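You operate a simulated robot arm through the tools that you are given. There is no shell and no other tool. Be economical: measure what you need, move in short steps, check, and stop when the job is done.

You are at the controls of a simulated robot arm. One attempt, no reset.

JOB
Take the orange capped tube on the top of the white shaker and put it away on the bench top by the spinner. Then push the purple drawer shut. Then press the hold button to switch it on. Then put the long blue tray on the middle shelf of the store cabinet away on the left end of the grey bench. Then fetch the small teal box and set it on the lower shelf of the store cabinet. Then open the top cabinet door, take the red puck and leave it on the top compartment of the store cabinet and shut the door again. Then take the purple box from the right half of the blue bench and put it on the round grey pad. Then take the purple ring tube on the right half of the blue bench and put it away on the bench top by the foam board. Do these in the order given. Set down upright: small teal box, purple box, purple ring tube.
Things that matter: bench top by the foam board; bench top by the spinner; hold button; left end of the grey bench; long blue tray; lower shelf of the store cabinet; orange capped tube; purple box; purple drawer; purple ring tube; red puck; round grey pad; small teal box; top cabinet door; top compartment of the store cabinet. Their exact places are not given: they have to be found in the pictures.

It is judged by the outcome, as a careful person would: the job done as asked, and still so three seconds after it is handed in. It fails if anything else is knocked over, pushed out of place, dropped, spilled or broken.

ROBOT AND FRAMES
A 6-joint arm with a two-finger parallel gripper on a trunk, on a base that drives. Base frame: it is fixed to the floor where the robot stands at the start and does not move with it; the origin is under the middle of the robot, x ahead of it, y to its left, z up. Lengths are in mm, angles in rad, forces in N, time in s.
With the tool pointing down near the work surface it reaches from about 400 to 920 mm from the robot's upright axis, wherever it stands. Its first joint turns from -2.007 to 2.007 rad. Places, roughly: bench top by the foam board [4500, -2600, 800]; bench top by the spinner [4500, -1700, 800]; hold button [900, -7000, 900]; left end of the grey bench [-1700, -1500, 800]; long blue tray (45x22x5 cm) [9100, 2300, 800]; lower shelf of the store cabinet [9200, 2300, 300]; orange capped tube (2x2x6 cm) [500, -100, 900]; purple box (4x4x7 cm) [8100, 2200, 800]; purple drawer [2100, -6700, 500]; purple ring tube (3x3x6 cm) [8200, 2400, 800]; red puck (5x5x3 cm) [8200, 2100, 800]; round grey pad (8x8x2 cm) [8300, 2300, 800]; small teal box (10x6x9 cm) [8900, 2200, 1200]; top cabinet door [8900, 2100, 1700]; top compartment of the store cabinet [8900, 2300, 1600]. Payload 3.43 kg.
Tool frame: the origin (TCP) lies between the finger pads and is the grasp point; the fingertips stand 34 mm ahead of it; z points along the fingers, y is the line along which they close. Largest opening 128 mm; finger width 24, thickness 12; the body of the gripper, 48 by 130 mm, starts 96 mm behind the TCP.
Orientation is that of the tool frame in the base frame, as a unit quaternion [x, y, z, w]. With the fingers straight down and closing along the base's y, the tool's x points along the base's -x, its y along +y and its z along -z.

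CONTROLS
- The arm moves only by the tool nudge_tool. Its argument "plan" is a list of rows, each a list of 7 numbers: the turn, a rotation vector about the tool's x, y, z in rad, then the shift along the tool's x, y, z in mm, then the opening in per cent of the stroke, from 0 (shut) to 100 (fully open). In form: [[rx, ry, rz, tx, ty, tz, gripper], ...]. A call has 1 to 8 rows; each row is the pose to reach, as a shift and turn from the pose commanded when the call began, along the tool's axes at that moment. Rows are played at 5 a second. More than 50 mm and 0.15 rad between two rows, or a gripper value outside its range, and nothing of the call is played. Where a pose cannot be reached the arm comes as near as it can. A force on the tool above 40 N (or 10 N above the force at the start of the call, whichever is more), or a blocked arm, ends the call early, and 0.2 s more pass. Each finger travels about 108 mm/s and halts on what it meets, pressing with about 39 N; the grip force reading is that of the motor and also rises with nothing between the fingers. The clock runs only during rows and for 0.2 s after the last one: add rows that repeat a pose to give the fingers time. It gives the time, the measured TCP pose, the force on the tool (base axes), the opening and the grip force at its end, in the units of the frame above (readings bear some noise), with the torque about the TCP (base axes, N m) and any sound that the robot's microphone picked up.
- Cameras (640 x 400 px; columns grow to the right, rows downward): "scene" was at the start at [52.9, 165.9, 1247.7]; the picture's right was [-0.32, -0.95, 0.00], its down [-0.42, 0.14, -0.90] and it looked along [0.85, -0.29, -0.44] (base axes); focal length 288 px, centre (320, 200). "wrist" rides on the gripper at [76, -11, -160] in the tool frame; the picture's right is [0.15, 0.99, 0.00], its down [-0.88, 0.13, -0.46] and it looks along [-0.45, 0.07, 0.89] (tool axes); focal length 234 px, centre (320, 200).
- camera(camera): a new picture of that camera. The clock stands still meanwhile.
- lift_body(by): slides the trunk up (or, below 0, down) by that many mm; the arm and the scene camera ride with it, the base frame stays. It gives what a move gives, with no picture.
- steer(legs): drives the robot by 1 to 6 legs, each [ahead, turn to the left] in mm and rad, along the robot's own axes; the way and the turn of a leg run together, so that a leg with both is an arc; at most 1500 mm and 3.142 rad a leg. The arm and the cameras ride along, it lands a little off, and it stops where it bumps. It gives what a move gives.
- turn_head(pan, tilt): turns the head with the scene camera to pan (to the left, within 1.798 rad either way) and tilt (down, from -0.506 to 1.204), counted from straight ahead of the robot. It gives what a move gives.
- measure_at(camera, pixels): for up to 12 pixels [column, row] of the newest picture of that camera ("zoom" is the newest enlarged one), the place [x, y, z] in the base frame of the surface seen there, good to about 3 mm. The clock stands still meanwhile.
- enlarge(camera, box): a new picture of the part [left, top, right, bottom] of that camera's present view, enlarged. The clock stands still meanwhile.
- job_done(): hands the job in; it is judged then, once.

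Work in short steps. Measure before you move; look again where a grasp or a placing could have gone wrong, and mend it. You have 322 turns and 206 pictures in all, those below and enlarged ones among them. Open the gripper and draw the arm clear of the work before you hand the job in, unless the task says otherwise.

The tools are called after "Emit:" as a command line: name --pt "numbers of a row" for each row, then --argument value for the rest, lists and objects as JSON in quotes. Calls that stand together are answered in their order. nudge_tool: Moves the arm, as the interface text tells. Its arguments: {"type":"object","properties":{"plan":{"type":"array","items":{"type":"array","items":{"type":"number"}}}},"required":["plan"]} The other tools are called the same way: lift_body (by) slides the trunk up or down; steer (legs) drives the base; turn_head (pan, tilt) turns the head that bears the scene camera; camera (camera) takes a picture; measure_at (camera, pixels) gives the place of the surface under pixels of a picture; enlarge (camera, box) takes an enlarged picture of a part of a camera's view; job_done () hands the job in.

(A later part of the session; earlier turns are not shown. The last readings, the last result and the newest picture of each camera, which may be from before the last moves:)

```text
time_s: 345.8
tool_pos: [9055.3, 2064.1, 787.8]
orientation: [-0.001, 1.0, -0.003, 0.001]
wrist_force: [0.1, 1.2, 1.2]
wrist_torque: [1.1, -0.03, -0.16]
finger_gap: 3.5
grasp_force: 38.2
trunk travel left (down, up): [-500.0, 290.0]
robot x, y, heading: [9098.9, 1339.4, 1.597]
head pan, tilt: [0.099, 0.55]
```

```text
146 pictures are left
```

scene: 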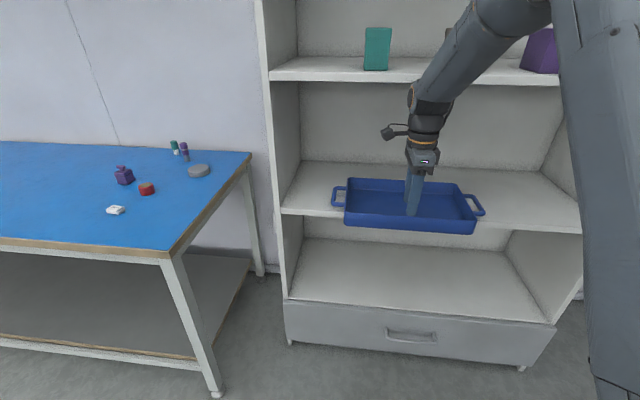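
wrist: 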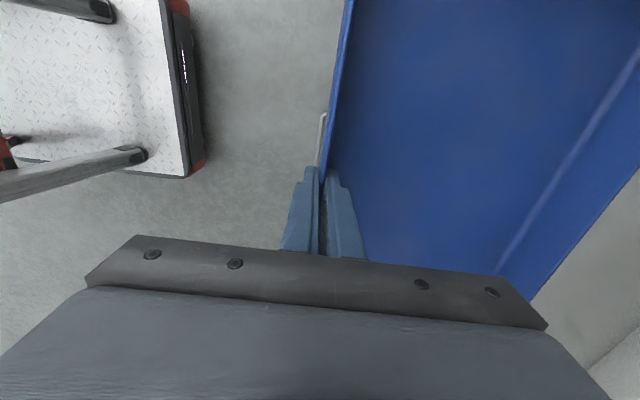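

Gripped (gap 3.5). Lift 20 mm and check.

Emit:
nudge_tool --pt "0 0 0 0 0 -7 0" --pt "0 0 0 0 0 -14 0" --pt "0 0 0 0 0 -20 0" --pt "0 0 0 0 0 -20 0"

Emit:
camera --camera "scene"

Emit:
measure_at --camera "scene" --pixels '[[355, 207], [450, 215], [352, 181], [455, 190], [375, 195], [360, 215]]'

```text
time_s: 346.8
tool_pos: [9055.2, 2063.5, 808.2]
orientation: [-0.002, 1.0, -0.005, 0.001]
wrist_force: [-0.6, 0.3, -6.4]
wrist_torque: [-0.65, 0.01, -0.04]
finger_gap: 4.0
grasp_force: 38.2
trunk travel left (down, up): [-500.0, 290.0]
robot x, y, heading: [9101.0, 1342.1, 1.597]
head pan, tilt: [0.099, 0.55]
```

```text
145 pictures are left
```

scene: 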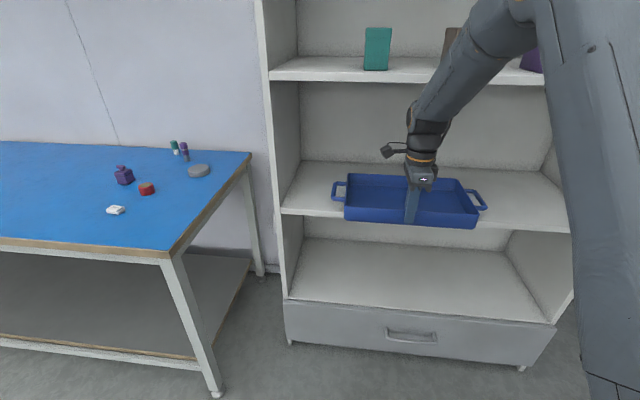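

```text
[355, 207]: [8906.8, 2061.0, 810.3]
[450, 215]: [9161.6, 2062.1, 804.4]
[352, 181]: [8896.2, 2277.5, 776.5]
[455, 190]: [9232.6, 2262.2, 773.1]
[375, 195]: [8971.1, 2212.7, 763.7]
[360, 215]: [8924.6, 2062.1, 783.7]
```

Tray hangs level: weight ≈6.4 N, well held. Back out of the cabinet, then raise.

Emit:
steer --legs '[[-500, 0]]'

Emit:
nudge_tool --pt "0 0 0 0 -30 -20 0" --pt "0 0 0 0 -60 -45 0" --pt "0 0 0 0 -90 -70 0" --pt "0 0 0 0 -120 -95 0" --pt "0 0 0 0 -120 -120 0"

Emit:
camera --camera "scene"

```text
time_s: 349.7
tool_pos: [9067.2, 1561.5, 806.4]
orientation: [-0.001, 1.0, -0.004, 0.001]
wrist_force: [-0.1, 0.1, -7.1]
wrist_torque: [-0.68, 0.02, 0.0]
finger_gap: 3.7
grasp_force: 38.0
trunk travel left (down, up): [-500.0, 290.0]
robot x, y, heading: [9115.0, 842.1, 1.6]
head pan, tilt: [0.099, 0.55]
```

```text
time_s: 350.9
tool_pos: [9067.6, 1442.5, 929.8]
orientation: [0.0, 1.0, -0.005, 0.001]
wrist_force: [0.3, 1.1, -6.4]
wrist_torque: [-0.72, 0.02, -0.01]
finger_gap: 3.6
grasp_force: 38.3
trunk travel left (down, up): [-500.0, 290.0]
robot x, y, heading: [9112.0, 839.4, 1.596]
head pan, tilt: [0.099, 0.55]
```

```text
144 pictures are left
```

scene: 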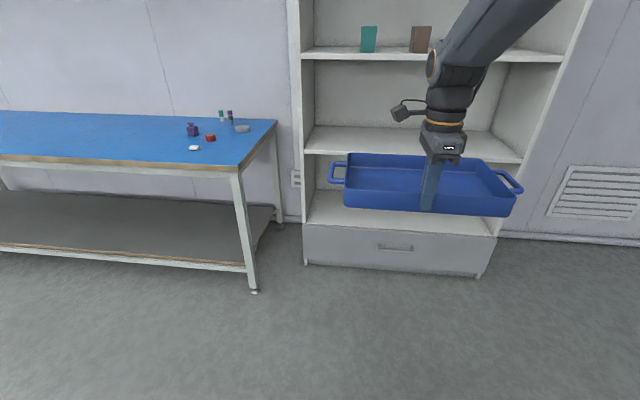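

Held well. Now drive back along y≈840 toward x≈-200.

Emit:
steer --legs '[[0, 1.545], [1500, 0], [1500, 0], [1500, 0]]'

Emit:
steer --legs '[[1500, 0], [1500, 0]]'

Emit:
turn_head --pan 0.2 --tilt 0.3

Emit:
camera --camera "scene"

```text
time_s: 376.1
tool_pos: [4014.5, 773.2, 929.5]
orientation: [-0.7, 0.714, -0.002, 0.004]
wrist_force: [-0.2, -1.0, -6.0]
wrist_torque: [-0.01, -0.67, 0.02]
finger_gap: 3.6
grasp_force: 37.8
trunk travel left (down, up): [-500.0, 290.0]
robot x, y, heading: [4620.4, 804.3, -3.137]
head pan, tilt: [0.099, 0.55]
```

```text
time_s: 390.7
tool_pos: [986.4, 772.1, 929.3]
orientation: [-0.696, 0.718, -0.003, 0.004]
wrist_force: [-0.3, 0.3, -6.0]
wrist_torque: [-0.05, -0.61, 0.01]
finger_gap: 3.6
grasp_force: 38.4
trunk travel left (down, up): [-500.0, 290.0]
robot x, y, heading: [1593.3, 796.5, 3.136]
head pan, tilt: [0.099, 0.55]
```

```text
time_s: 391.4
tool_pos: [987.3, 773.2, 928.5]
orientation: [-0.697, 0.717, -0.003, 0.004]
wrist_force: [-0.5, 0.4, -5.3]
wrist_torque: [-0.03, -0.67, -0.03]
finger_gap: 3.8
grasp_force: 38.5
trunk travel left (down, up): [-500.0, 290.0]
robot x, y, heading: [1587.4, 799.0, 3.137]
head pan, tilt: [0.201, 0.3]
```

```text
143 pictures are left
```

scene: 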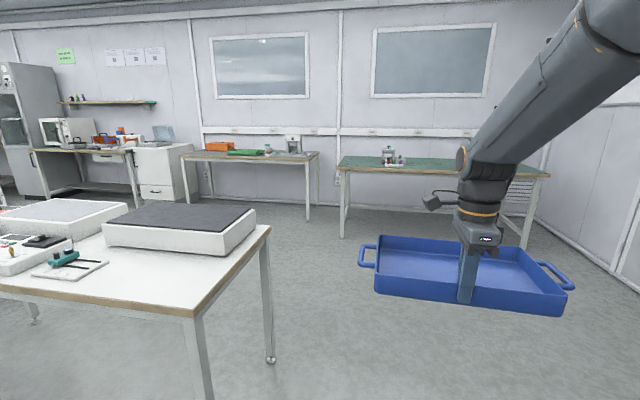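

Emit:
steer --legs '[[1500, 0], [290, 0], [0, 1.57], [1500, 0], [400, 0]]'

Emit:
turn_head --pan -0.8 --tilt 0.4

Emit:
camera --camera "scene"

```text
time_s: 413.5
tool_pos: [-213.6, -1725.3, 929.4]
orientation: [1.0, -0.01, -0.001, -0.004]
wrist_force: [-0.1, 0.0, -5.6]
wrist_torque: [0.62, 0.0, -0.02]
finger_gap: 3.9
grasp_force: 38.3
trunk travel left (down, up): [-500.0, 290.0]
robot x, y, heading: [-246.7, -1122.9, -1.568]
head pan, tilt: [0.201, 0.3]
```

```text
time_s: 414.8
tool_pos: [-212.1, -1725.7, 930.1]
orientation: [1.0, -0.011, -0.001, -0.005]
wrist_force: [0.5, -0.3, -6.4]
wrist_torque: [0.64, -0.03, 0.01]
finger_gap: 4.0
grasp_force: 37.6
trunk travel left (down, up): [-500.0, 290.0]
robot x, y, heading: [-245.1, -1124.2, -1.57]
head pan, tilt: [-0.799, 0.4]
```

```text
142 pictures are left
```

scene: 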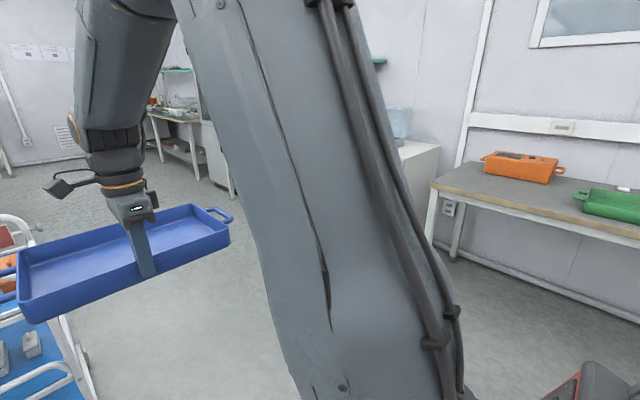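

Emit:
measure_at --camera "scene" --pixels '[[433, 187], [484, 172], [550, 183], [563, 172], [575, 195], [584, 214], [470, 165], [510, 200], [560, 215], [440, 180], [530, 190], [575, 212]]'

Emit:
enlarge --camera "scene" --box '[400, 120, 640, 270]'

```text
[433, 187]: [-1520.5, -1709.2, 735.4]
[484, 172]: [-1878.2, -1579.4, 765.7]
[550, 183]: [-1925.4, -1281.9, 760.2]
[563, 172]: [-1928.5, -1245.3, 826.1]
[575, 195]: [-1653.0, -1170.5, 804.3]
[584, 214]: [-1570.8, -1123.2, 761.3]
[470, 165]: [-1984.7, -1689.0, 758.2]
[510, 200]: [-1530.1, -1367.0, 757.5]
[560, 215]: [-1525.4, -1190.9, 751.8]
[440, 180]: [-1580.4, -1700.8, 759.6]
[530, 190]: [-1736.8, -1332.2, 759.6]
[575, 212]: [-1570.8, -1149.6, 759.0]
```

```text
2.67 times, centred on (520, 195) of scene
```

zoom: 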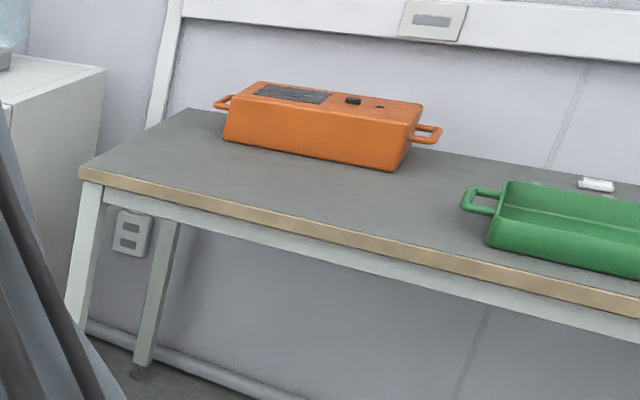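

Free area: x -1530..-1860, y -1700..-1180. I'll put the tray centred near y=-1470, front wall at x≈-1575. Position the robot.

Emit:
steer --legs '[[313, 0], [0, -1.57], [500, 0]]'

Emit:
turn_head --pan 0.15 --tilt 0.55

Emit:
camera --camera "scene"

```text
time_s: 423.2
tool_pos: [-1350.8, -1483.8, 929.4]
orientation: [-0.705, 0.709, -0.003, 0.006]
wrist_force: [-0.6, 0.6, -6.1]
wrist_torque: [-0.02, -0.67, -0.01]
finger_gap: 3.7
grasp_force: 38.7
trunk travel left (down, up): [-500.0, 290.0]
robot x, y, heading: [-748.9, -1444.7, -3.119]
head pan, tilt: [-0.799, 0.4]
```

```text
time_s: 424.5
tool_pos: [-1352.0, -1484.7, 929.5]
orientation: [-0.706, 0.709, -0.003, 0.005]
wrist_force: [0.4, 0.1, -6.1]
wrist_torque: [-0.05, -0.65, 0.01]
finger_gap: 3.8
grasp_force: 38.4
trunk travel left (down, up): [-500.0, 290.0]
robot x, y, heading: [-748.5, -1441.3, -3.125]
head pan, tilt: [0.15, 0.55]
```

```text
140 pictures are left
```

scene: 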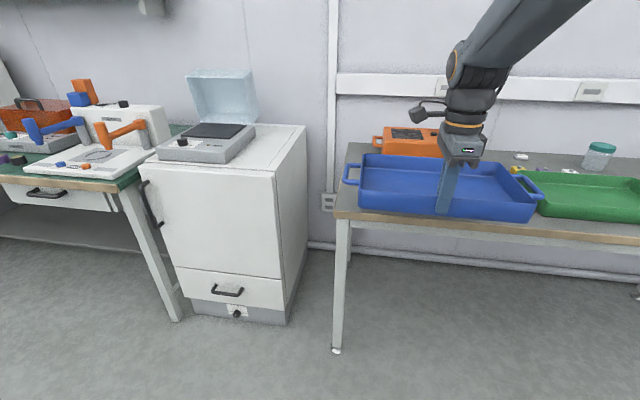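

Emit:
steer --legs '[[215, 0]]'

Emit:
camera --camera "scene"

Emit:
camera --camera "wrist"

```text
time_s: 426.1
tool_pos: [-1566.2, -1489.3, 928.5]
orientation: [-0.706, 0.708, -0.003, 0.005]
wrist_force: [0.2, -0.4, -6.5]
wrist_torque: [-0.02, -0.67, -0.01]
finger_gap: 3.5
grasp_force: 37.8
trunk travel left (down, up): [-500.0, 290.0]
robot x, y, heading: [-962.6, -1448.9, -3.115]
head pan, tilt: [0.15, 0.55]
```

```text
139 pictures are left
```

scene: 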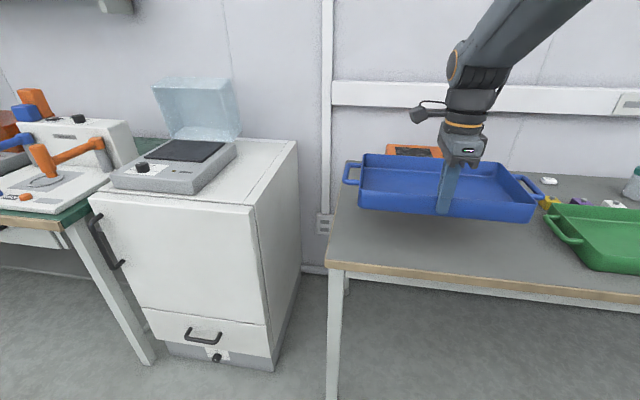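

```text
138 pictures are left
```

wrist: 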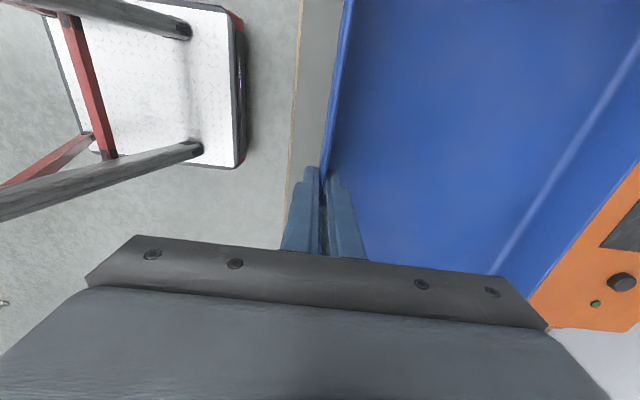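

Shift slightly and descend to just above the bench (TCP ≈812).

Emit:
nudge_tool --pt "0 0 0 -10 6 20 0" --pt "0 0 0 -19 11 45 0" --pt "0 0 0 -19 11 75 0" --pt "0 0 0 -19 11 100 0" --pt "0 0 0 -19 11 112 0" --pt "0 0 0 -19 11 116 0"

Emit:
camera --camera "scene"

```text
time_s: 427.5
tool_pos: [-1574.1, -1470.4, 812.9]
orientation: [-0.706, 0.708, -0.003, 0.004]
wrist_force: [-0.4, 0.1, -5.7]
wrist_torque: [-0.01, -0.68, 0.06]
finger_gap: 3.7
grasp_force: 38.0
trunk travel left (down, up): [-500.0, 290.0]
robot x, y, heading: [-965.1, -1448.3, -3.121]
head pan, tilt: [0.15, 0.55]
```

```text
137 pictures are left
```

scene: 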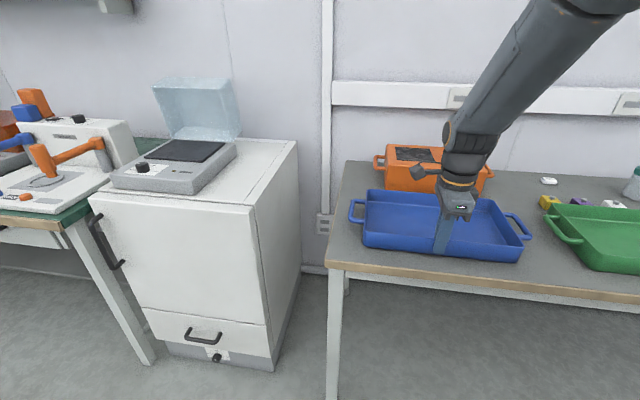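

Good position with clear gaps. Lower the last few mm until it carries.

Emit:
nudge_tool --pt "0 0 0 0 0 3 0" --pt "0 0 0 0 0 5 0" --pt "0 0 0 0 0 7 0" --pt "0 0 0 0 0 7 0"

```text
time_s: 428.5
tool_pos: [-1575.5, -1469.3, 807.2]
orientation: [-0.706, 0.708, -0.002, 0.003]
wrist_force: [5.1, -1.1, 21.5]
wrist_torque: [0.27, 1.1, -0.05]
finger_gap: 3.6
grasp_force: 38.6
trunk travel left (down, up): [-500.0, 290.0]
robot x, y, heading: [-966.3, -1447.2, -3.118]
head pan, tilt: [0.15, 0.55]
```

Resting on the bench. Release and rise.

Emit:
nudge_tool --pt "0 0 0 0 0 -1 10" --pt "0 0 0 0 0 -1 25" --pt "0 0 0 0 0 -1 35" --pt "0 0 0 0 0 -1 35" --pt "0 0 0 0 0 -40 35" --pt "0 0 0 0 0 -85 35" --pt "0 0 0 0 0 -130 35" --pt "0 0 0 0 0 -175 35"

Emit:
camera --camera "scene"

Emit:
measure_at --camera "scene" --pixels '[[365, 240], [515, 255], [355, 210], [528, 230], [380, 193], [500, 203]]'

```text
time_s: 430.3
tool_pos: [-1578.0, -1473.6, 979.9]
orientation: [-0.706, 0.709, -0.003, 0.004]
wrist_force: [-1.8, -0.4, -0.6]
wrist_torque: [0.01, -0.02, -0.01]
finger_gap: 44.7
grasp_force: 0.0
trunk travel left (down, up): [-500.0, 290.0]
robot x, y, heading: [-963.7, -1447.3, -3.123]
head pan, tilt: [0.15, 0.55]
```

```text
136 pictures are left
```

scene: 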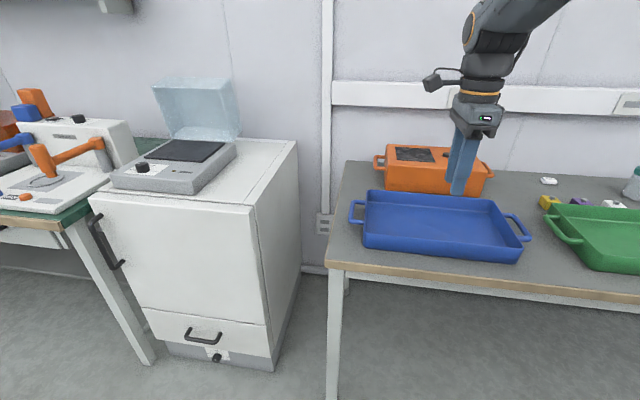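

```text
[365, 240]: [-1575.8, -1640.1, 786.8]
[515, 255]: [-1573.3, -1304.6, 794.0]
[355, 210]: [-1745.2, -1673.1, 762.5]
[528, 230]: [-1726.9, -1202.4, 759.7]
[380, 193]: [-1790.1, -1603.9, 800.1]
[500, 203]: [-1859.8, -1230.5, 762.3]
```

Tray placed. Rotate the gripper back to its normal yaw and drive back toward the cabinet.

Emit:
nudge_tool --pt "0 0 -0.15 0 -20 -15 35" --pt "0 0 -0.3 0 -40 -30 35" --pt "0 0 -0.45 0 -60 -40 35" --pt "0 0 -0.6 0 -80 -40 35" --pt "0 0 -0.75 0 -100 -40 35" --pt "0 0 -0.9 0 -110 -40 35" --pt "0 0 -1.05 0 -120 -40 35" --pt "0 0 -1.2 0 -130 -40 35"

Emit:
nudge_tool --pt "0 0 -0.15 0 0 0 35" --pt "0 0 -0.3 0 0 0 35" --pt "0 0 -0.402 0 0 0 35"

Emit:
steer --legs '[[-720, 0], [0, -1.59], [1500, 0], [750, 0], [0, -1.57], [1500, 0]]'

```text
time_s: 432.1
tool_pos: [-1448.0, -1471.1, 1022.5]
orientation: [0.983, -0.185, 0.004, -0.002]
wrist_force: [-0.4, 0.6, -0.3]
wrist_torque: [-0.01, -0.02, 0.02]
finger_gap: 44.7
grasp_force: 0.0
trunk travel left (down, up): [-500.0, 290.0]
robot x, y, heading: [-964.4, -1448.3, -3.121]
head pan, tilt: [0.15, 0.55]
```

```text
time_s: 432.9
tool_pos: [-1448.9, -1470.9, 1021.7]
orientation: [1.0, 0.015, 0.005, -0.001]
wrist_force: [0.2, 0.2, 0.1]
wrist_torque: [-0.03, 0.01, 0.01]
finger_gap: 44.7
grasp_force: 0.0
trunk travel left (down, up): [-500.0, 290.0]
robot x, y, heading: [-962.7, -1451.1, -3.119]
head pan, tilt: [0.15, 0.55]
```

```text
time_s: 462.1
tool_pos: [1636.5, 942.3, 1023.0]
orientation: [-0.035, 0.999, -0.001, -0.005]
wrist_force: [-0.1, 0.6, 1.2]
wrist_torque: [-0.01, 0.02, -0.01]
finger_gap: 44.6
grasp_force: 0.1
trunk travel left (down, up): [-500.0, 290.0]
robot x, y, heading: [1156.9, 901.1, 0.061]
head pan, tilt: [0.15, 0.55]
```

Emit:
steer --legs '[[0, -0.075], [1500, 0], [1500, 0], [1500, 0]]'

Emit:
steer --legs '[[1500, 0], [1500, 0], [240, 0], [0, 1.57]]'

Emit:
turn_head --pan 0.0 --tilt 0.2

Emit:
camera --camera "scene"

```text
time_s: 484.1
tool_pos: [6145.6, 935.7, 1021.9]
orientation: [-0.011, 1.0, -0.001, -0.004]
wrist_force: [-0.6, -0.4, -0.1]
wrist_torque: [-0.02, -0.01, 0.0]
finger_gap: 44.7
grasp_force: 0.0
trunk travel left (down, up): [-500.0, 290.0]
robot x, y, heading: [5658.0, 911.1, 0.012]
head pan, tilt: [0.15, 0.55]
```

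```text
time_s: 503.8
tool_pos: [8857.0, 1409.2, 1021.6]
orientation: [0.718, -0.696, 0.003, 0.003]
wrist_force: [-0.3, 0.0, 0.3]
wrist_torque: [-0.02, -0.02, 0.04]
finger_gap: 45.0
grasp_force: 0.1
trunk travel left (down, up): [-500.0, 290.0]
robot x, y, heading: [8880.1, 920.6, 1.595]
head pan, tilt: [0.15, 0.55]
```

```text
time_s: 504.6
tool_pos: [8858.3, 1410.0, 1022.0]
orientation: [0.719, -0.695, 0.005, 0.003]
wrist_force: [0.2, 0.0, -0.9]
wrist_torque: [0.0, -0.01, 0.03]
finger_gap: 45.1
grasp_force: 0.0
trunk travel left (down, up): [-500.0, 290.0]
robot x, y, heading: [8884.7, 923.0, 1.596]
head pan, tilt: [0.0, 0.201]
```

```text
135 pictures are left
```

scene: 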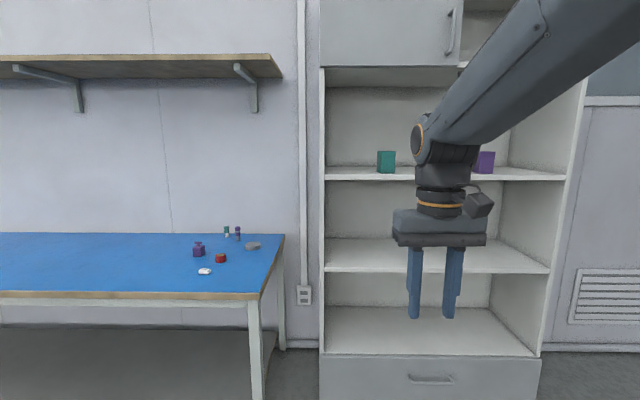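

Measure the teal box; raise the trunk to see its top.

Emit:
lift_body --by 250

Emit:
turn_head --pan -0.2 --tilt 0.3

Emit:
enlarge --camera "scene" --box '[200, 100, 440, 250]'

```text
time_s: 507.2
tool_pos: [8858.0, 1409.5, 1272.2]
orientation: [0.718, -0.696, 0.004, 0.003]
wrist_force: [-0.4, 0.3, 0.5]
wrist_torque: [0.03, -0.02, -0.02]
finger_gap: 44.8
grasp_force: 0.0
trunk travel left (down, up): [-750.0, 40.0]
robot x, y, heading: [8884.7, 927.0, 1.598]
head pan, tilt: [0.0, 0.201]
```

```text
time_s: 507.9
tool_pos: [8857.1, 1408.8, 1271.7]
orientation: [0.719, -0.695, 0.004, 0.004]
wrist_force: [0.7, 0.1, -1.0]
wrist_torque: [0.01, -0.03, 0.05]
finger_gap: 44.8
grasp_force: 0.1
trunk travel left (down, up): [-750.0, 40.0]
robot x, y, heading: [8883.9, 920.7, 1.592]
head pan, tilt: [-0.201, 0.3]
```

```text
2.67 times, centred on (320, 175) of scene
```

zoom: 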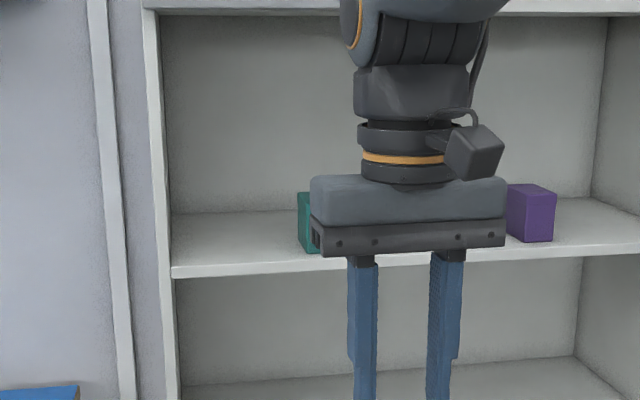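

The arm hides it; move the arm to the right side.

Emit:
nudge_tool --pt "0 0 0 0 -45 0 35" --pt "0 0 0 0 -90 0 35" --pt "0 0 0 0 -135 0 35" --pt "0 0 0 0 -180 0 35" --pt "0 0 0 0 -225 0 35" --pt "0 0 0 0 -270 0 35" --pt "0 0 0 0 -315 0 35"

Emit:
turn_head --pan 0.0 --tilt 0.3

Emit:
camera --camera "scene"

Emit:
enlarge --camera "scene" --box '[310, 120, 550, 270]'

```text
time_s: 509.5
tool_pos: [9170.0, 1419.5, 1272.5]
orientation: [0.719, -0.695, 0.004, 0.003]
wrist_force: [-0.3, 0.5, -0.5]
wrist_torque: [0.02, -0.08, -0.03]
finger_gap: 44.8
grasp_force: 0.0
trunk travel left (down, up): [-750.0, 40.0]
robot x, y, heading: [8883.5, 923.1, 1.595]
head pan, tilt: [-0.201, 0.3]
```

```text
time_s: 510.2
tool_pos: [9170.1, 1419.1, 1273.0]
orientation: [0.719, -0.695, 0.005, 0.003]
wrist_force: [-0.2, 0.3, 0.0]
wrist_torque: [0.01, 0.03, 0.0]
finger_gap: 44.9
grasp_force: 0.1
trunk travel left (down, up): [-750.0, 40.0]
robot x, y, heading: [8882.1, 924.7, 1.592]
head pan, tilt: [0.0, 0.3]
```

```text
133 pictures are left
```

scene: 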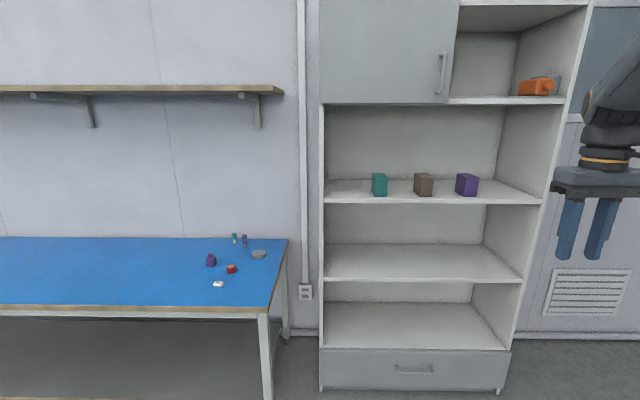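

```text
2.67 times, centred on (430, 195) of scene
```

zoom: 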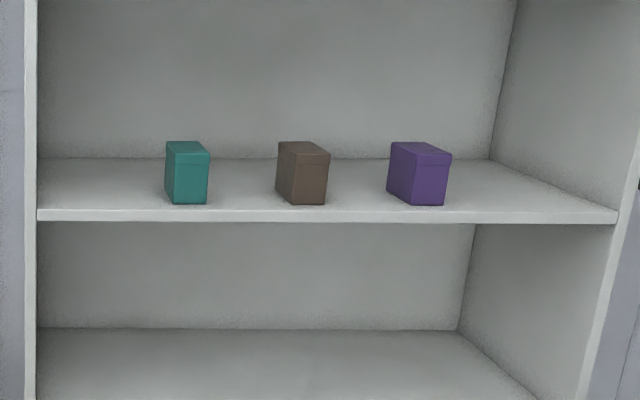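

Emit:
measure_at --camera "zoom" --pixels '[[175, 200], [205, 200], [190, 165], [190, 152], [188, 143], [168, 147], [207, 156], [168, 190], [200, 145], [100, 195], [300, 222], [277, 180]]'

Emit:
measure_at --camera "scene" --pixels '[[330, 335], [400, 350], [480, 340], [400, 310], [420, 360], [330, 205], [470, 320]]'

```text
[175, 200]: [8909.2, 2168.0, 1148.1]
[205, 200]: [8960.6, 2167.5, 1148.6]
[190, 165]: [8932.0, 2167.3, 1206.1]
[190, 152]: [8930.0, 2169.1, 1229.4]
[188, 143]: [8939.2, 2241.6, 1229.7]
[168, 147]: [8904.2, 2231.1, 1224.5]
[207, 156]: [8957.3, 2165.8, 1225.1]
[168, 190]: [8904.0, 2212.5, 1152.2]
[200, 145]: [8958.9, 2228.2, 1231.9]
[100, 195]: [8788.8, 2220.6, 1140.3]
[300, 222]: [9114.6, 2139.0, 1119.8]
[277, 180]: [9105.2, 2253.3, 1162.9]
```

```text
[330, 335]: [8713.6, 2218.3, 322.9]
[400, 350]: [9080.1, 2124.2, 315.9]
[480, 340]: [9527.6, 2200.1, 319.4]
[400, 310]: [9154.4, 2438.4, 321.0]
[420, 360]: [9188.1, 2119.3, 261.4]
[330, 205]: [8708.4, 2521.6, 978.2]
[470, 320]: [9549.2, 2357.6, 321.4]
```

Teal box: x 8904–8962, y 2167–2267, z 1140–1230; lower shelf floor z≈320. I'll grasp it with a horizontal tool. Tilt the tool forward here in free space.

Emit:
nudge_tool --pt "0 -0.145 0 -22 22 0 60" --pt "0 -0.29 0 -44 44 0 70" --pt "0 -0.435 0 -66 66 0 80" --pt "0 -0.58 0 -88 88 0 80" --pt "0 -0.725 0 -110 110 0 80" --pt "0 -0.87 0 -132 132 0 80" --pt "0 -1.015 0 -154 154 0 80" --pt "0 -1.16 0 -176 176 0 80"

Emit:
nudge_tool --pt "0 -0.14 0 0 20 0 80" --pt "0 -0.28 0 0 40 0 80" --pt "0 -0.41 0 0 60 0 80"

```text
time_s: 512.0
tool_pos: [8990.1, 1587.6, 1270.3]
orientation: [0.609, -0.578, -0.389, -0.378]
wrist_force: [1.9, 0.3, 1.3]
wrist_torque: [-0.06, 0.06, 0.06]
finger_gap: 102.0
grasp_force: 0.0
trunk travel left (down, up): [-750.0, 40.0]
robot x, y, heading: [8883.9, 926.0, 1.597]
head pan, tilt: [0.0, 0.3]
```

```text
time_s: 512.8
tool_pos: [8948.8, 1584.5, 1271.2]
orientation: [0.517, -0.488, -0.509, -0.485]
wrist_force: [-0.5, -0.1, 0.5]
wrist_torque: [-0.05, -0.04, -0.04]
finger_gap: 102.4
grasp_force: 0.0
out of reach, approached as far as the arm can: row 3
trunk travel left (down, up): [-750.0, 40.0]
robot x, y, heading: [8883.7, 925.6, 1.593]
head pan, tilt: [0.0, 0.3]
```

Emit:
nudge_tool --pt "0 0 0 30 0 30 80" --pt "0 0 0 60 0 60 80" --pt "0 0 0 86 0 70 80" --pt "0 0 0 86 0 70 80"

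Emit:
steer --legs '[[420, 0]]'

Emit:
camera --camera "wrist"

Emit:
camera --camera "scene"

```text
time_s: 513.8
tool_pos: [8964.7, 1656.9, 1191.1]
orientation: [0.513, -0.494, -0.513, -0.479]
wrist_force: [-0.6, 0.4, -0.8]
wrist_torque: [0.02, -0.01, -0.04]
finger_gap: 102.4
grasp_force: 0.0
out of reach, approached as far as the arm can: row 1, 2, 3, 4
trunk travel left (down, up): [-750.0, 40.0]
robot x, y, heading: [8883.9, 923.7, 1.595]
head pan, tilt: [0.0, 0.3]
```

```text
time_s: 516.4
tool_pos: [8950.0, 2076.3, 1191.2]
orientation: [0.514, -0.493, -0.514, -0.478]
wrist_force: [-0.5, -0.9, -0.9]
wrist_torque: [-0.01, -0.03, 0.01]
finger_gap: 102.4
grasp_force: 0.0
trunk travel left (down, up): [-750.0, 40.0]
robot x, y, heading: [8872.7, 1344.9, 1.6]
head pan, tilt: [0.0, 0.3]
```

```text
131 pictures are left
```

wrist: 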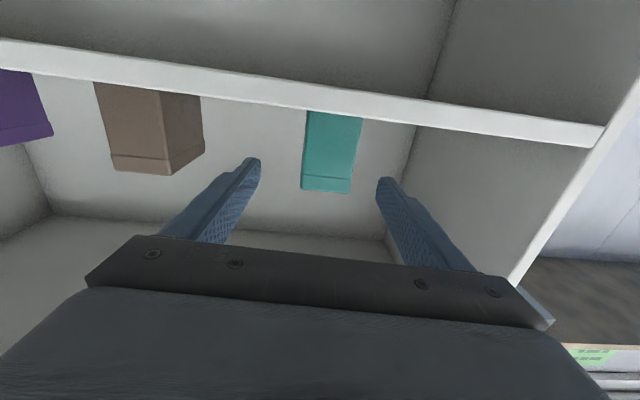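

```text
130 pictures are left
```

scene: 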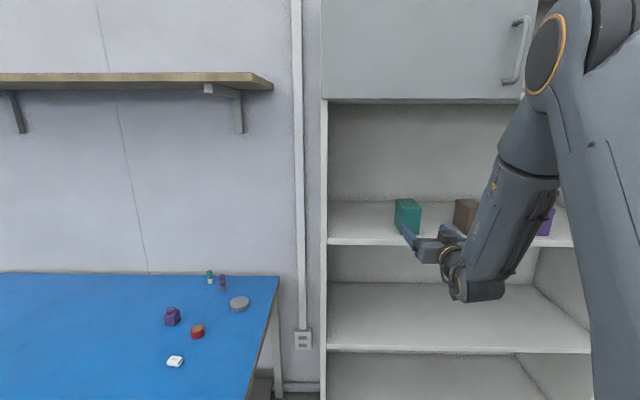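

Fingers aim at the teal box with slight yaw. Correct yaw, shift, and advance 110 mm around it.

Emit:
nudge_tool --pt "0.03 0 0 0 6 20 80" --pt "0.055 0 0 0 14 50 80" --pt "0.055 0 0 0 15 85 80" --pt "0.055 0 0 0 15 111 80" --pt "0.055 0 0 0 15 111 80"

Emit:
camera --camera "wrist"

Emit:
enlarge --camera "scene" --box '[320, 150, 560, 300]'

```text
time_s: 517.6
tool_pos: [8963.2, 2178.1, 1187.4]
orientation: [0.524, -0.485, -0.502, -0.489]
wrist_force: [-0.1, -0.4, 0.1]
wrist_torque: [-0.02, 0.01, -0.01]
finger_gap: 102.5
grasp_force: 0.0
out of reach, approached as far as the arm can: row 1, 2, 3, 4, 5
trunk travel left (down, up): [-750.0, 40.0]
robot x, y, heading: [8868.3, 1341.7, 1.601]
head pan, tilt: [0.0, 0.3]
```

```text
129 pictures are left
```

wrist: 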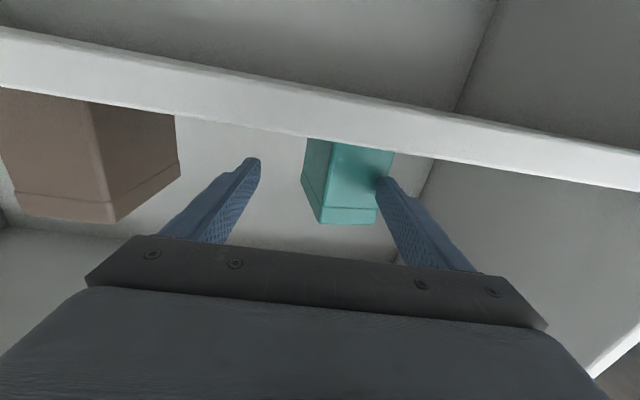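

```text
2.67 times, centred on (440, 225) of scene
```

zoom: 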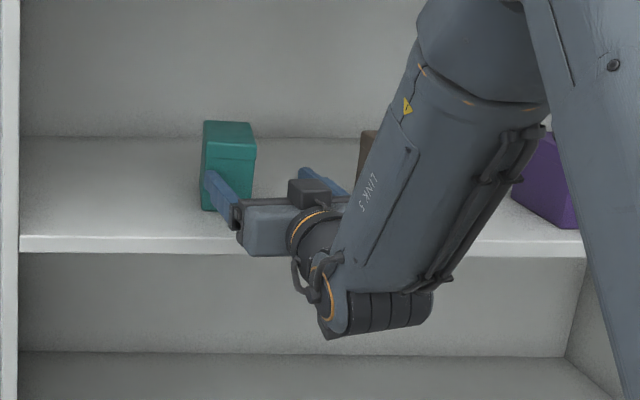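

The wrist is at a limit, so the tool ended ~30 mm right of target. Check the finger/box relation before backing out.

Emit:
measure_at --camera "wrist" --pixels '[[350, 175], [330, 190], [310, 165], [345, 215], [375, 215], [383, 180], [250, 165]]'

Emit:
measure_at --camera "zoom" --pixels '[[208, 175], [205, 205], [245, 205], [225, 130], [250, 180], [220, 190], [235, 205], [208, 200]]'

```text
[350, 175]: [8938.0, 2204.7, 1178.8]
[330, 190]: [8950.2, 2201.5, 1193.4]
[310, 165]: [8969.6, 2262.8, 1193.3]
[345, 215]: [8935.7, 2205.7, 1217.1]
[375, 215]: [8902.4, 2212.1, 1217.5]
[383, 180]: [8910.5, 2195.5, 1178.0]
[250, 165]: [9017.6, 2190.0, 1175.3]
```

```text
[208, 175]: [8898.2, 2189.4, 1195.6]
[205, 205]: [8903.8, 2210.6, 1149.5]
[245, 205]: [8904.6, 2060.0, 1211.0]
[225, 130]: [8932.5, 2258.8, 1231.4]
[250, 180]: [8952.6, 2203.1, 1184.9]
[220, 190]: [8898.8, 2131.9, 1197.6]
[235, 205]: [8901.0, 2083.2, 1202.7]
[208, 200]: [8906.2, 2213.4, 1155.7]
```

The box was nudged ~38 mm deeper (its front now y≈2205); no harm. Back out, lower the trunk and raise the arm for a better wrist posture.

Emit:
steer --legs '[[-240, 0]]'

Emit:
lift_body --by -280

Emit:
nudge_tool --pt "0 0 0 -45 0 0 70" --pt "0 0 0 -90 0 0 70" --pt "0 0 0 -135 0 0 70" --pt "0 0 0 -180 0 0 70" --pt "0 0 0 -225 0 0 70" --pt "0 0 0 -270 0 0 70" --pt "0 0 0 -280 0 0 70" --pt "0 0 0 -280 0 0 70"

```text
time_s: 519.4
tool_pos: [8969.5, 1929.2, 1188.3]
orientation: [0.524, -0.485, -0.502, -0.488]
wrist_force: [-0.1, 0.1, -0.5]
wrist_torque: [0.02, 0.02, -0.01]
finger_gap: 102.7
grasp_force: 0.0
trunk travel left (down, up): [-750.0, 40.0]
robot x, y, heading: [8879.5, 1096.8, 1.598]
head pan, tilt: [0.0, 0.3]
```

```text
time_s: 522.3
tool_pos: [8968.7, 1958.5, 910.0]
orientation: [0.524, -0.485, -0.506, -0.484]
wrist_force: [0.1, 0.2, -0.6]
wrist_torque: [0.03, 0.0, 0.02]
finger_gap: 102.3
grasp_force: 0.1
trunk travel left (down, up): [-470.0, 320.0]
robot x, y, heading: [8878.4, 1100.1, 1.602]
head pan, tilt: [0.0, 0.3]
```

```text
time_s: 524.1
tool_pos: [8964.5, 1963.0, 1189.1]
orientation: [0.524, -0.485, -0.506, -0.484]
wrist_force: [1.3, -0.3, 0.1]
wrist_torque: [-0.04, 0.02, 0.02]
finger_gap: 89.5
grasp_force: 0.1
trunk travel left (down, up): [-470.0, 320.0]
robot x, y, heading: [8880.9, 1093.1, 1.6]
head pan, tilt: [0.0, 0.3]
```

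Now fully reachable. Look at the box's new pose.

Emit:
nudge_tool --pt "0.06 -0.02 0 0 0 0 70" --pt "0.06 -0.02 0 0 0 0 70"

Emit:
camera --camera "wrist"

Emit:
measure_at --camera "wrist" --pixels '[[315, 155], [338, 155], [325, 165], [305, 150], [325, 140]]'

Emit:
enlarge --camera "scene" --box '[330, 80, 570, 230]'

```text
time_s: 524.7
tool_pos: [8964.0, 1964.3, 1188.6]
orientation: [-0.504, 0.496, 0.496, 0.504]
wrist_force: [0.1, 0.4, 0.3]
wrist_torque: [-0.01, -0.02, 0.03]
finger_gap: 89.6
grasp_force: 0.1
trunk travel left (down, up): [-470.0, 320.0]
robot x, y, heading: [8878.3, 1099.4, 1.599]
head pan, tilt: [0.0, 0.3]
```

```text
127 pictures are left
```

wrist: 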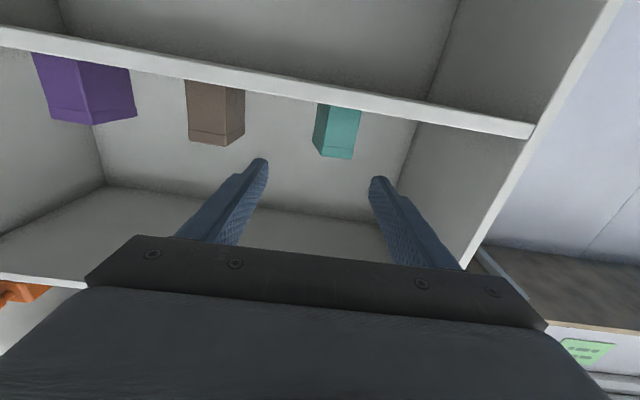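

```text
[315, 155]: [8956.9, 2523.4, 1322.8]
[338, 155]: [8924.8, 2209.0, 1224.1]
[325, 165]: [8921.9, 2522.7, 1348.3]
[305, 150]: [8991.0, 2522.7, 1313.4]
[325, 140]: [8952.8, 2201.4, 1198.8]
```

```text
2.67 times, centred on (450, 155) of scene
```

zoom: 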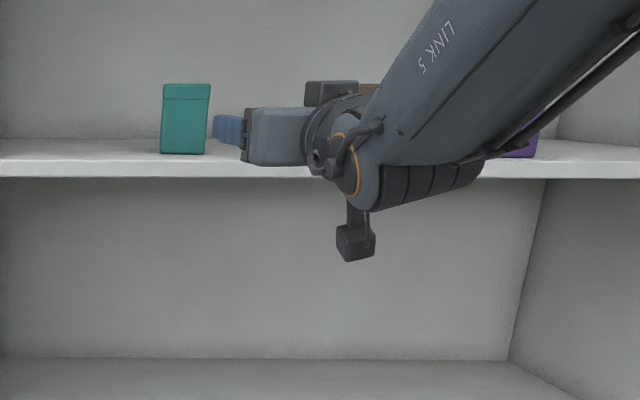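

The box is yawed about 0.2 rad (left side deeper). Yaw the tool to match and advance along its axis in two steps.

Emit:
nudge_tool --pt "0.06 0 0 0 14 45 80" --pt "0.12 0 0 0 28 90 80" --pt "0.19 0 0 0 42 130 80" --pt "0.19 0 0 0 50 164 80" --pt "0.19 0 0 0 50 164 80"

Emit:
camera --camera "wrist"

```text
time_s: 525.9
tool_pos: [8985.9, 2137.3, 1205.8]
orientation: [-0.522, 0.489, 0.437, 0.546]
wrist_force: [0.4, 0.0, -0.6]
wrist_torque: [0.01, -0.02, -0.02]
finger_gap: 102.5
grasp_force: 0.2
out of reach, approached as far as the arm can: row 1, 2, 3, 4, 5
trunk travel left (down, up): [-470.0, 320.0]
robot x, y, heading: [8878.9, 1096.4, 1.593]
head pan, tilt: [0.0, 0.3]
```

```text
125 pictures are left
```

wrist: 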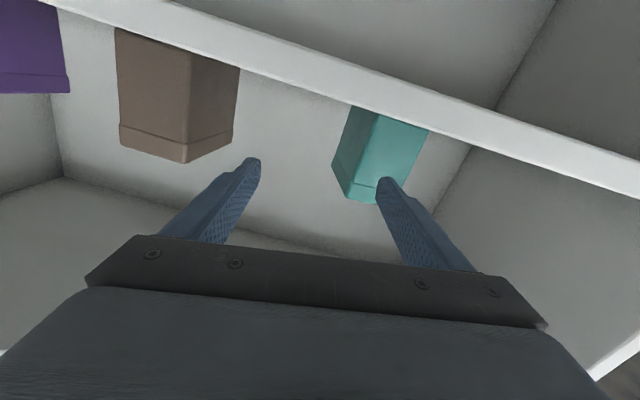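

Over-extended. Retract the arm, bring the robot 265 mm closer, and look again.

Emit:
nudge_tool --pt "0 0 0 0 0 -50 80" --pt "0 0 0 0 -15 -95 80" --pt "0 0 0 0 -30 -140 80" --pt "0 0 0 0 -45 -185 80" --pt "0 0 0 0 -50 -230 80" --pt "0 0 0 0 -50 -260 80" --pt "0 0 0 0 -50 -260 80"

Emit:
steer --legs '[[255, 0]]'

Emit:
camera --camera "wrist"

```text
time_s: 527.5
tool_pos: [9014.4, 1876.9, 1222.2]
orientation: [-0.522, 0.488, 0.439, 0.545]
wrist_force: [0.0, 0.5, 0.4]
wrist_torque: [-0.02, 0.0, -0.02]
finger_gap: 102.3
grasp_force: 0.1
out of reach, approached as far as the arm can: row 1
trunk travel left (down, up): [-470.0, 320.0]
robot x, y, heading: [8878.0, 1100.2, 1.601]
head pan, tilt: [0.0, 0.3]
```

```text
time_s: 529.3
tool_pos: [9003.2, 2139.4, 1221.6]
orientation: [-0.523, 0.487, 0.438, 0.545]
wrist_force: [0.0, -0.5, 0.1]
wrist_torque: [0.0, 0.03, 0.02]
finger_gap: 102.4
grasp_force: 0.1
trunk travel left (down, up): [-470.0, 320.0]
robot x, y, heading: [8867.8, 1357.8, 1.605]
head pan, tilt: [0.0, 0.3]
```

```text
124 pictures are left
```

wrist: 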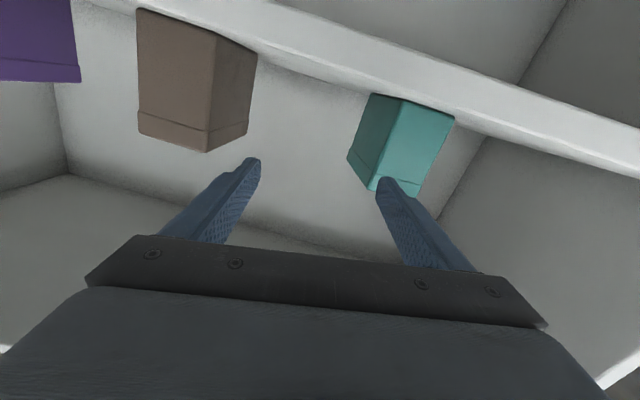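

The commanded pose had become the clamped one. Now fix roll/yaw to straight ahead and reposition in front of the box at z≈1190.

Emit:
nudge_tool --pt "0 0 -0.05 0 0 -30 80" --pt "-0.03 0 -0.1 8 30 -28 80" --pt "-0.073 0 -0.144 16 60 -26 80" --pt "-0.073 0.0 -0.144 22 75 -24 80" --pt "-0.073 0.0 -0.144 22 75 -24 80"

Emit:
camera --camera "wrist"

```text
time_s: 530.5
tool_pos: [8948.1, 2115.6, 1199.9]
orientation: [0.581, -0.431, -0.421, -0.547]
wrist_force: [0.3, 0.5, -0.4]
wrist_torque: [0.02, 0.02, 0.0]
finger_gap: 102.4
grasp_force: 0.0
out of reach, approached as far as the arm can: row 3, 4, 5
trunk travel left (down, up): [-470.0, 320.0]
robot x, y, heading: [8872.5, 1360.0, 1.6]
head pan, tilt: [0.0, 0.3]
```

```text
123 pictures are left
```

wrist: 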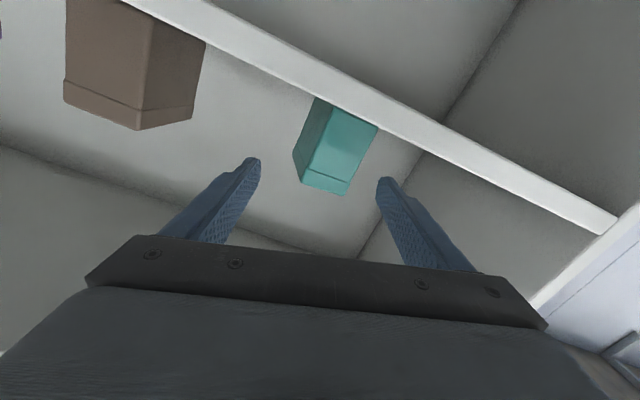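

I had the roll sign wrong; correct it (+0.277).

Emit:
nudge_tool --pt "0 0 0.14 2 9 2 80" --pt "0 -0.04 0.277 5 18 4 80" --pt "0 -0.04 0.277 5 18 4 80"

Emit:
camera --camera "wrist"

```text
time_s: 531.3
tool_pos: [8932.5, 2120.8, 1189.5]
orientation: [0.502, -0.497, -0.5, -0.501]
wrist_force: [-0.8, 0.0, 0.4]
wrist_torque: [-0.01, 0.03, -0.02]
finger_gap: 102.4
grasp_force: 0.0
trunk travel left (down, up): [-470.0, 320.0]
robot x, y, heading: [8872.7, 1357.0, 1.601]
head pan, tilt: [0.0, 0.3]
```

```text
122 pictures are left
```

wrist: 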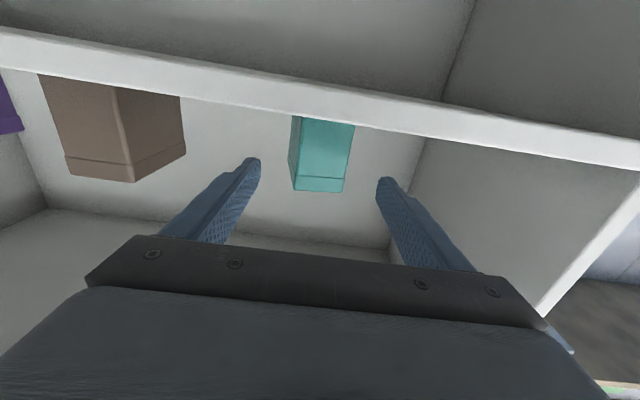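

Straight and centred now. Measure the box again, then advance.

Emit:
measure_at --camera "wrist" --pixels '[[302, 185], [340, 185], [322, 150], [350, 150], [295, 170], [300, 130]]'

```text
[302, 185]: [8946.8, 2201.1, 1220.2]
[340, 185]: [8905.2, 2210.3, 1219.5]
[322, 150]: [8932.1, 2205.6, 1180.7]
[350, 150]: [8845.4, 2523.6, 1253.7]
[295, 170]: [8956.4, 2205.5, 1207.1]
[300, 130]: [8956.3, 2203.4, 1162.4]
```

Emit:
nudge_tool --pt "0 0 0 0 -2 40 80" --pt "0 0 0 0 -4 80 80" --pt "0 0 0 0 -5 106 80" --pt "0 0 0 0 -5 106 80"

Emit:
camera --camera "wrist"

```text
time_s: 532.3
tool_pos: [8937.7, 2227.6, 1192.4]
orientation: [0.502, -0.497, -0.499, -0.501]
wrist_force: [1.0, 0.5, 0.4]
wrist_torque: [0.0, -0.01, -0.02]
finger_gap: 102.5
grasp_force: 0.1
trunk travel left (down, up): [-470.0, 320.0]
robot x, y, heading: [8869.7, 1358.1, 1.603]
head pan, tilt: [0.0, 0.3]
```

```text
121 pictures are left
```

wrist: 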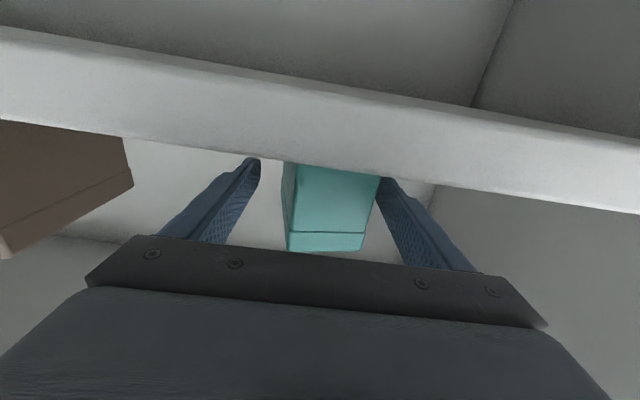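

Box is between the fingers below its lid seam. Close.

Emit:
nudge_tool --pt "0 0 0 0 0 0 65" --pt "0 0 0 0 0 0 50" --pt "0 0 0 0 0 0 35" --pt "0 0 0 0 0 0 30" --pt "0 0 0 0 0 0 30"

Emit:
camera --camera "wrist"

```text
time_s: 533.5
tool_pos: [8937.4, 2227.8, 1190.7]
orientation: [0.503, -0.496, -0.5, -0.502]
wrist_force: [-0.5, -0.2, 0.7]
wrist_torque: [0.02, 0.06, 0.02]
finger_gap: 57.4
grasp_force: 39.1
trunk travel left (down, up): [-470.0, 320.0]
robot x, y, heading: [8868.4, 1360.2, 1.6]
head pan, tilt: [0.0, 0.3]
```

```text
120 pictures are left
```

wrist: 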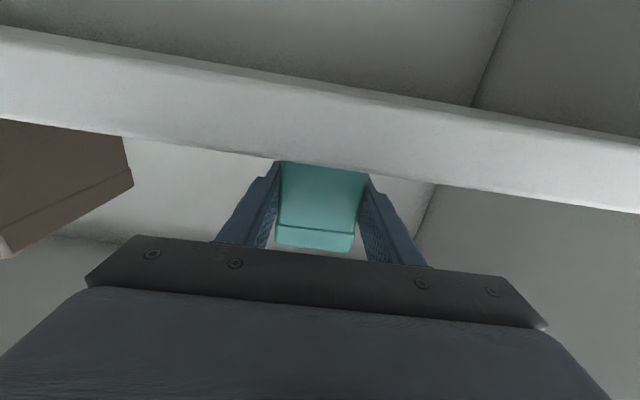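

Gripped (57.4 mm). Lift 25 mm, then back out.

Emit:
nudge_tool --pt "0 0 0 -10 0 0 25" --pt "0 0 0 -25 0 0 25" --pt "0 0 0 -25 0 0 25"

Emit:
steer --legs '[[-280, 0]]'

Emit:
camera --camera "scene"

```text
time_s: 534.3
tool_pos: [8937.5, 2227.0, 1217.9]
orientation: [0.503, -0.496, -0.5, -0.501]
wrist_force: [0.1, -0.1, -1.6]
wrist_torque: [-0.02, 0.02, 0.0]
finger_gap: 57.5
grasp_force: 39.0
trunk travel left (down, up): [-470.0, 320.0]
robot x, y, heading: [8872.4, 1361.9, 1.605]
head pan, tilt: [0.0, 0.3]
```

```text
time_s: 536.3
tool_pos: [8946.3, 1946.6, 1217.3]
orientation: [0.503, -0.496, -0.5, -0.501]
wrist_force: [0.3, 0.0, -1.5]
wrist_torque: [-0.02, 0.04, -0.04]
finger_gap: 57.8
grasp_force: 39.8
trunk travel left (down, up): [-470.0, 320.0]
robot x, y, heading: [8878.9, 1080.2, 1.606]
head pan, tilt: [0.0, 0.3]
```

```text
119 pictures are left
```

scene: 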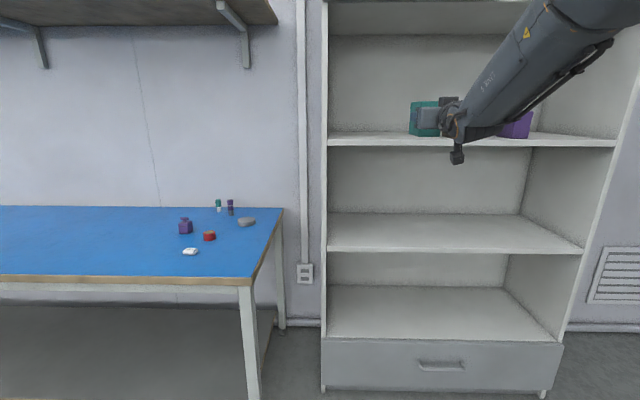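

Held. Horizontal placing on the low shelf would exceed the wrist range, so I'll set the box on the free middle shelf, regrasp it with a downward-tilted tool, then place it low. Lower the trunk and drive in.

Emit:
lift_body --by -400

Emit:
steer --legs '[[235, 0]]'

Emit:
camera --camera "scene"

```text
time_s: 540.1
tool_pos: [8947.1, 1948.8, 817.4]
orientation: [0.503, -0.496, -0.5, -0.501]
wrist_force: [-0.4, 0.4, -1.5]
wrist_torque: [-0.06, -0.01, -0.01]
finger_gap: 57.5
grasp_force: 39.1
trunk travel left (down, up): [-70.0, 720.0]
robot x, y, heading: [8883.1, 1080.9, 1.606]
head pan, tilt: [0.0, 0.3]
```

```text
time_s: 541.9
tool_pos: [8934.6, 2181.5, 817.8]
orientation: [0.504, -0.495, -0.5, -0.501]
wrist_force: [0.4, 0.6, -1.9]
wrist_torque: [-0.06, 0.03, -0.02]
finger_gap: 57.6
grasp_force: 39.2
trunk travel left (down, up): [-70.0, 720.0]
robot x, y, heading: [8868.4, 1308.9, 1.607]
head pan, tilt: [0.0, 0.3]
```

```text
118 pictures are left
```

scene: 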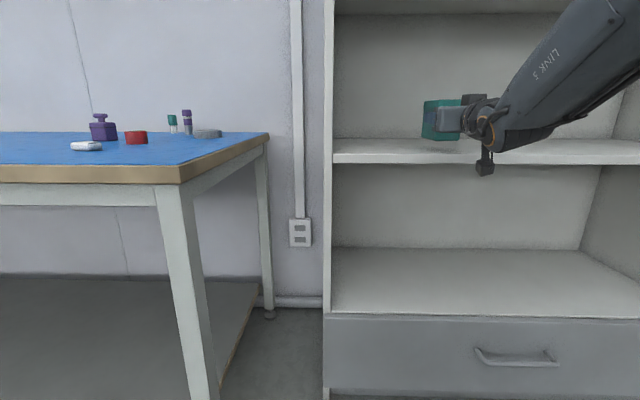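

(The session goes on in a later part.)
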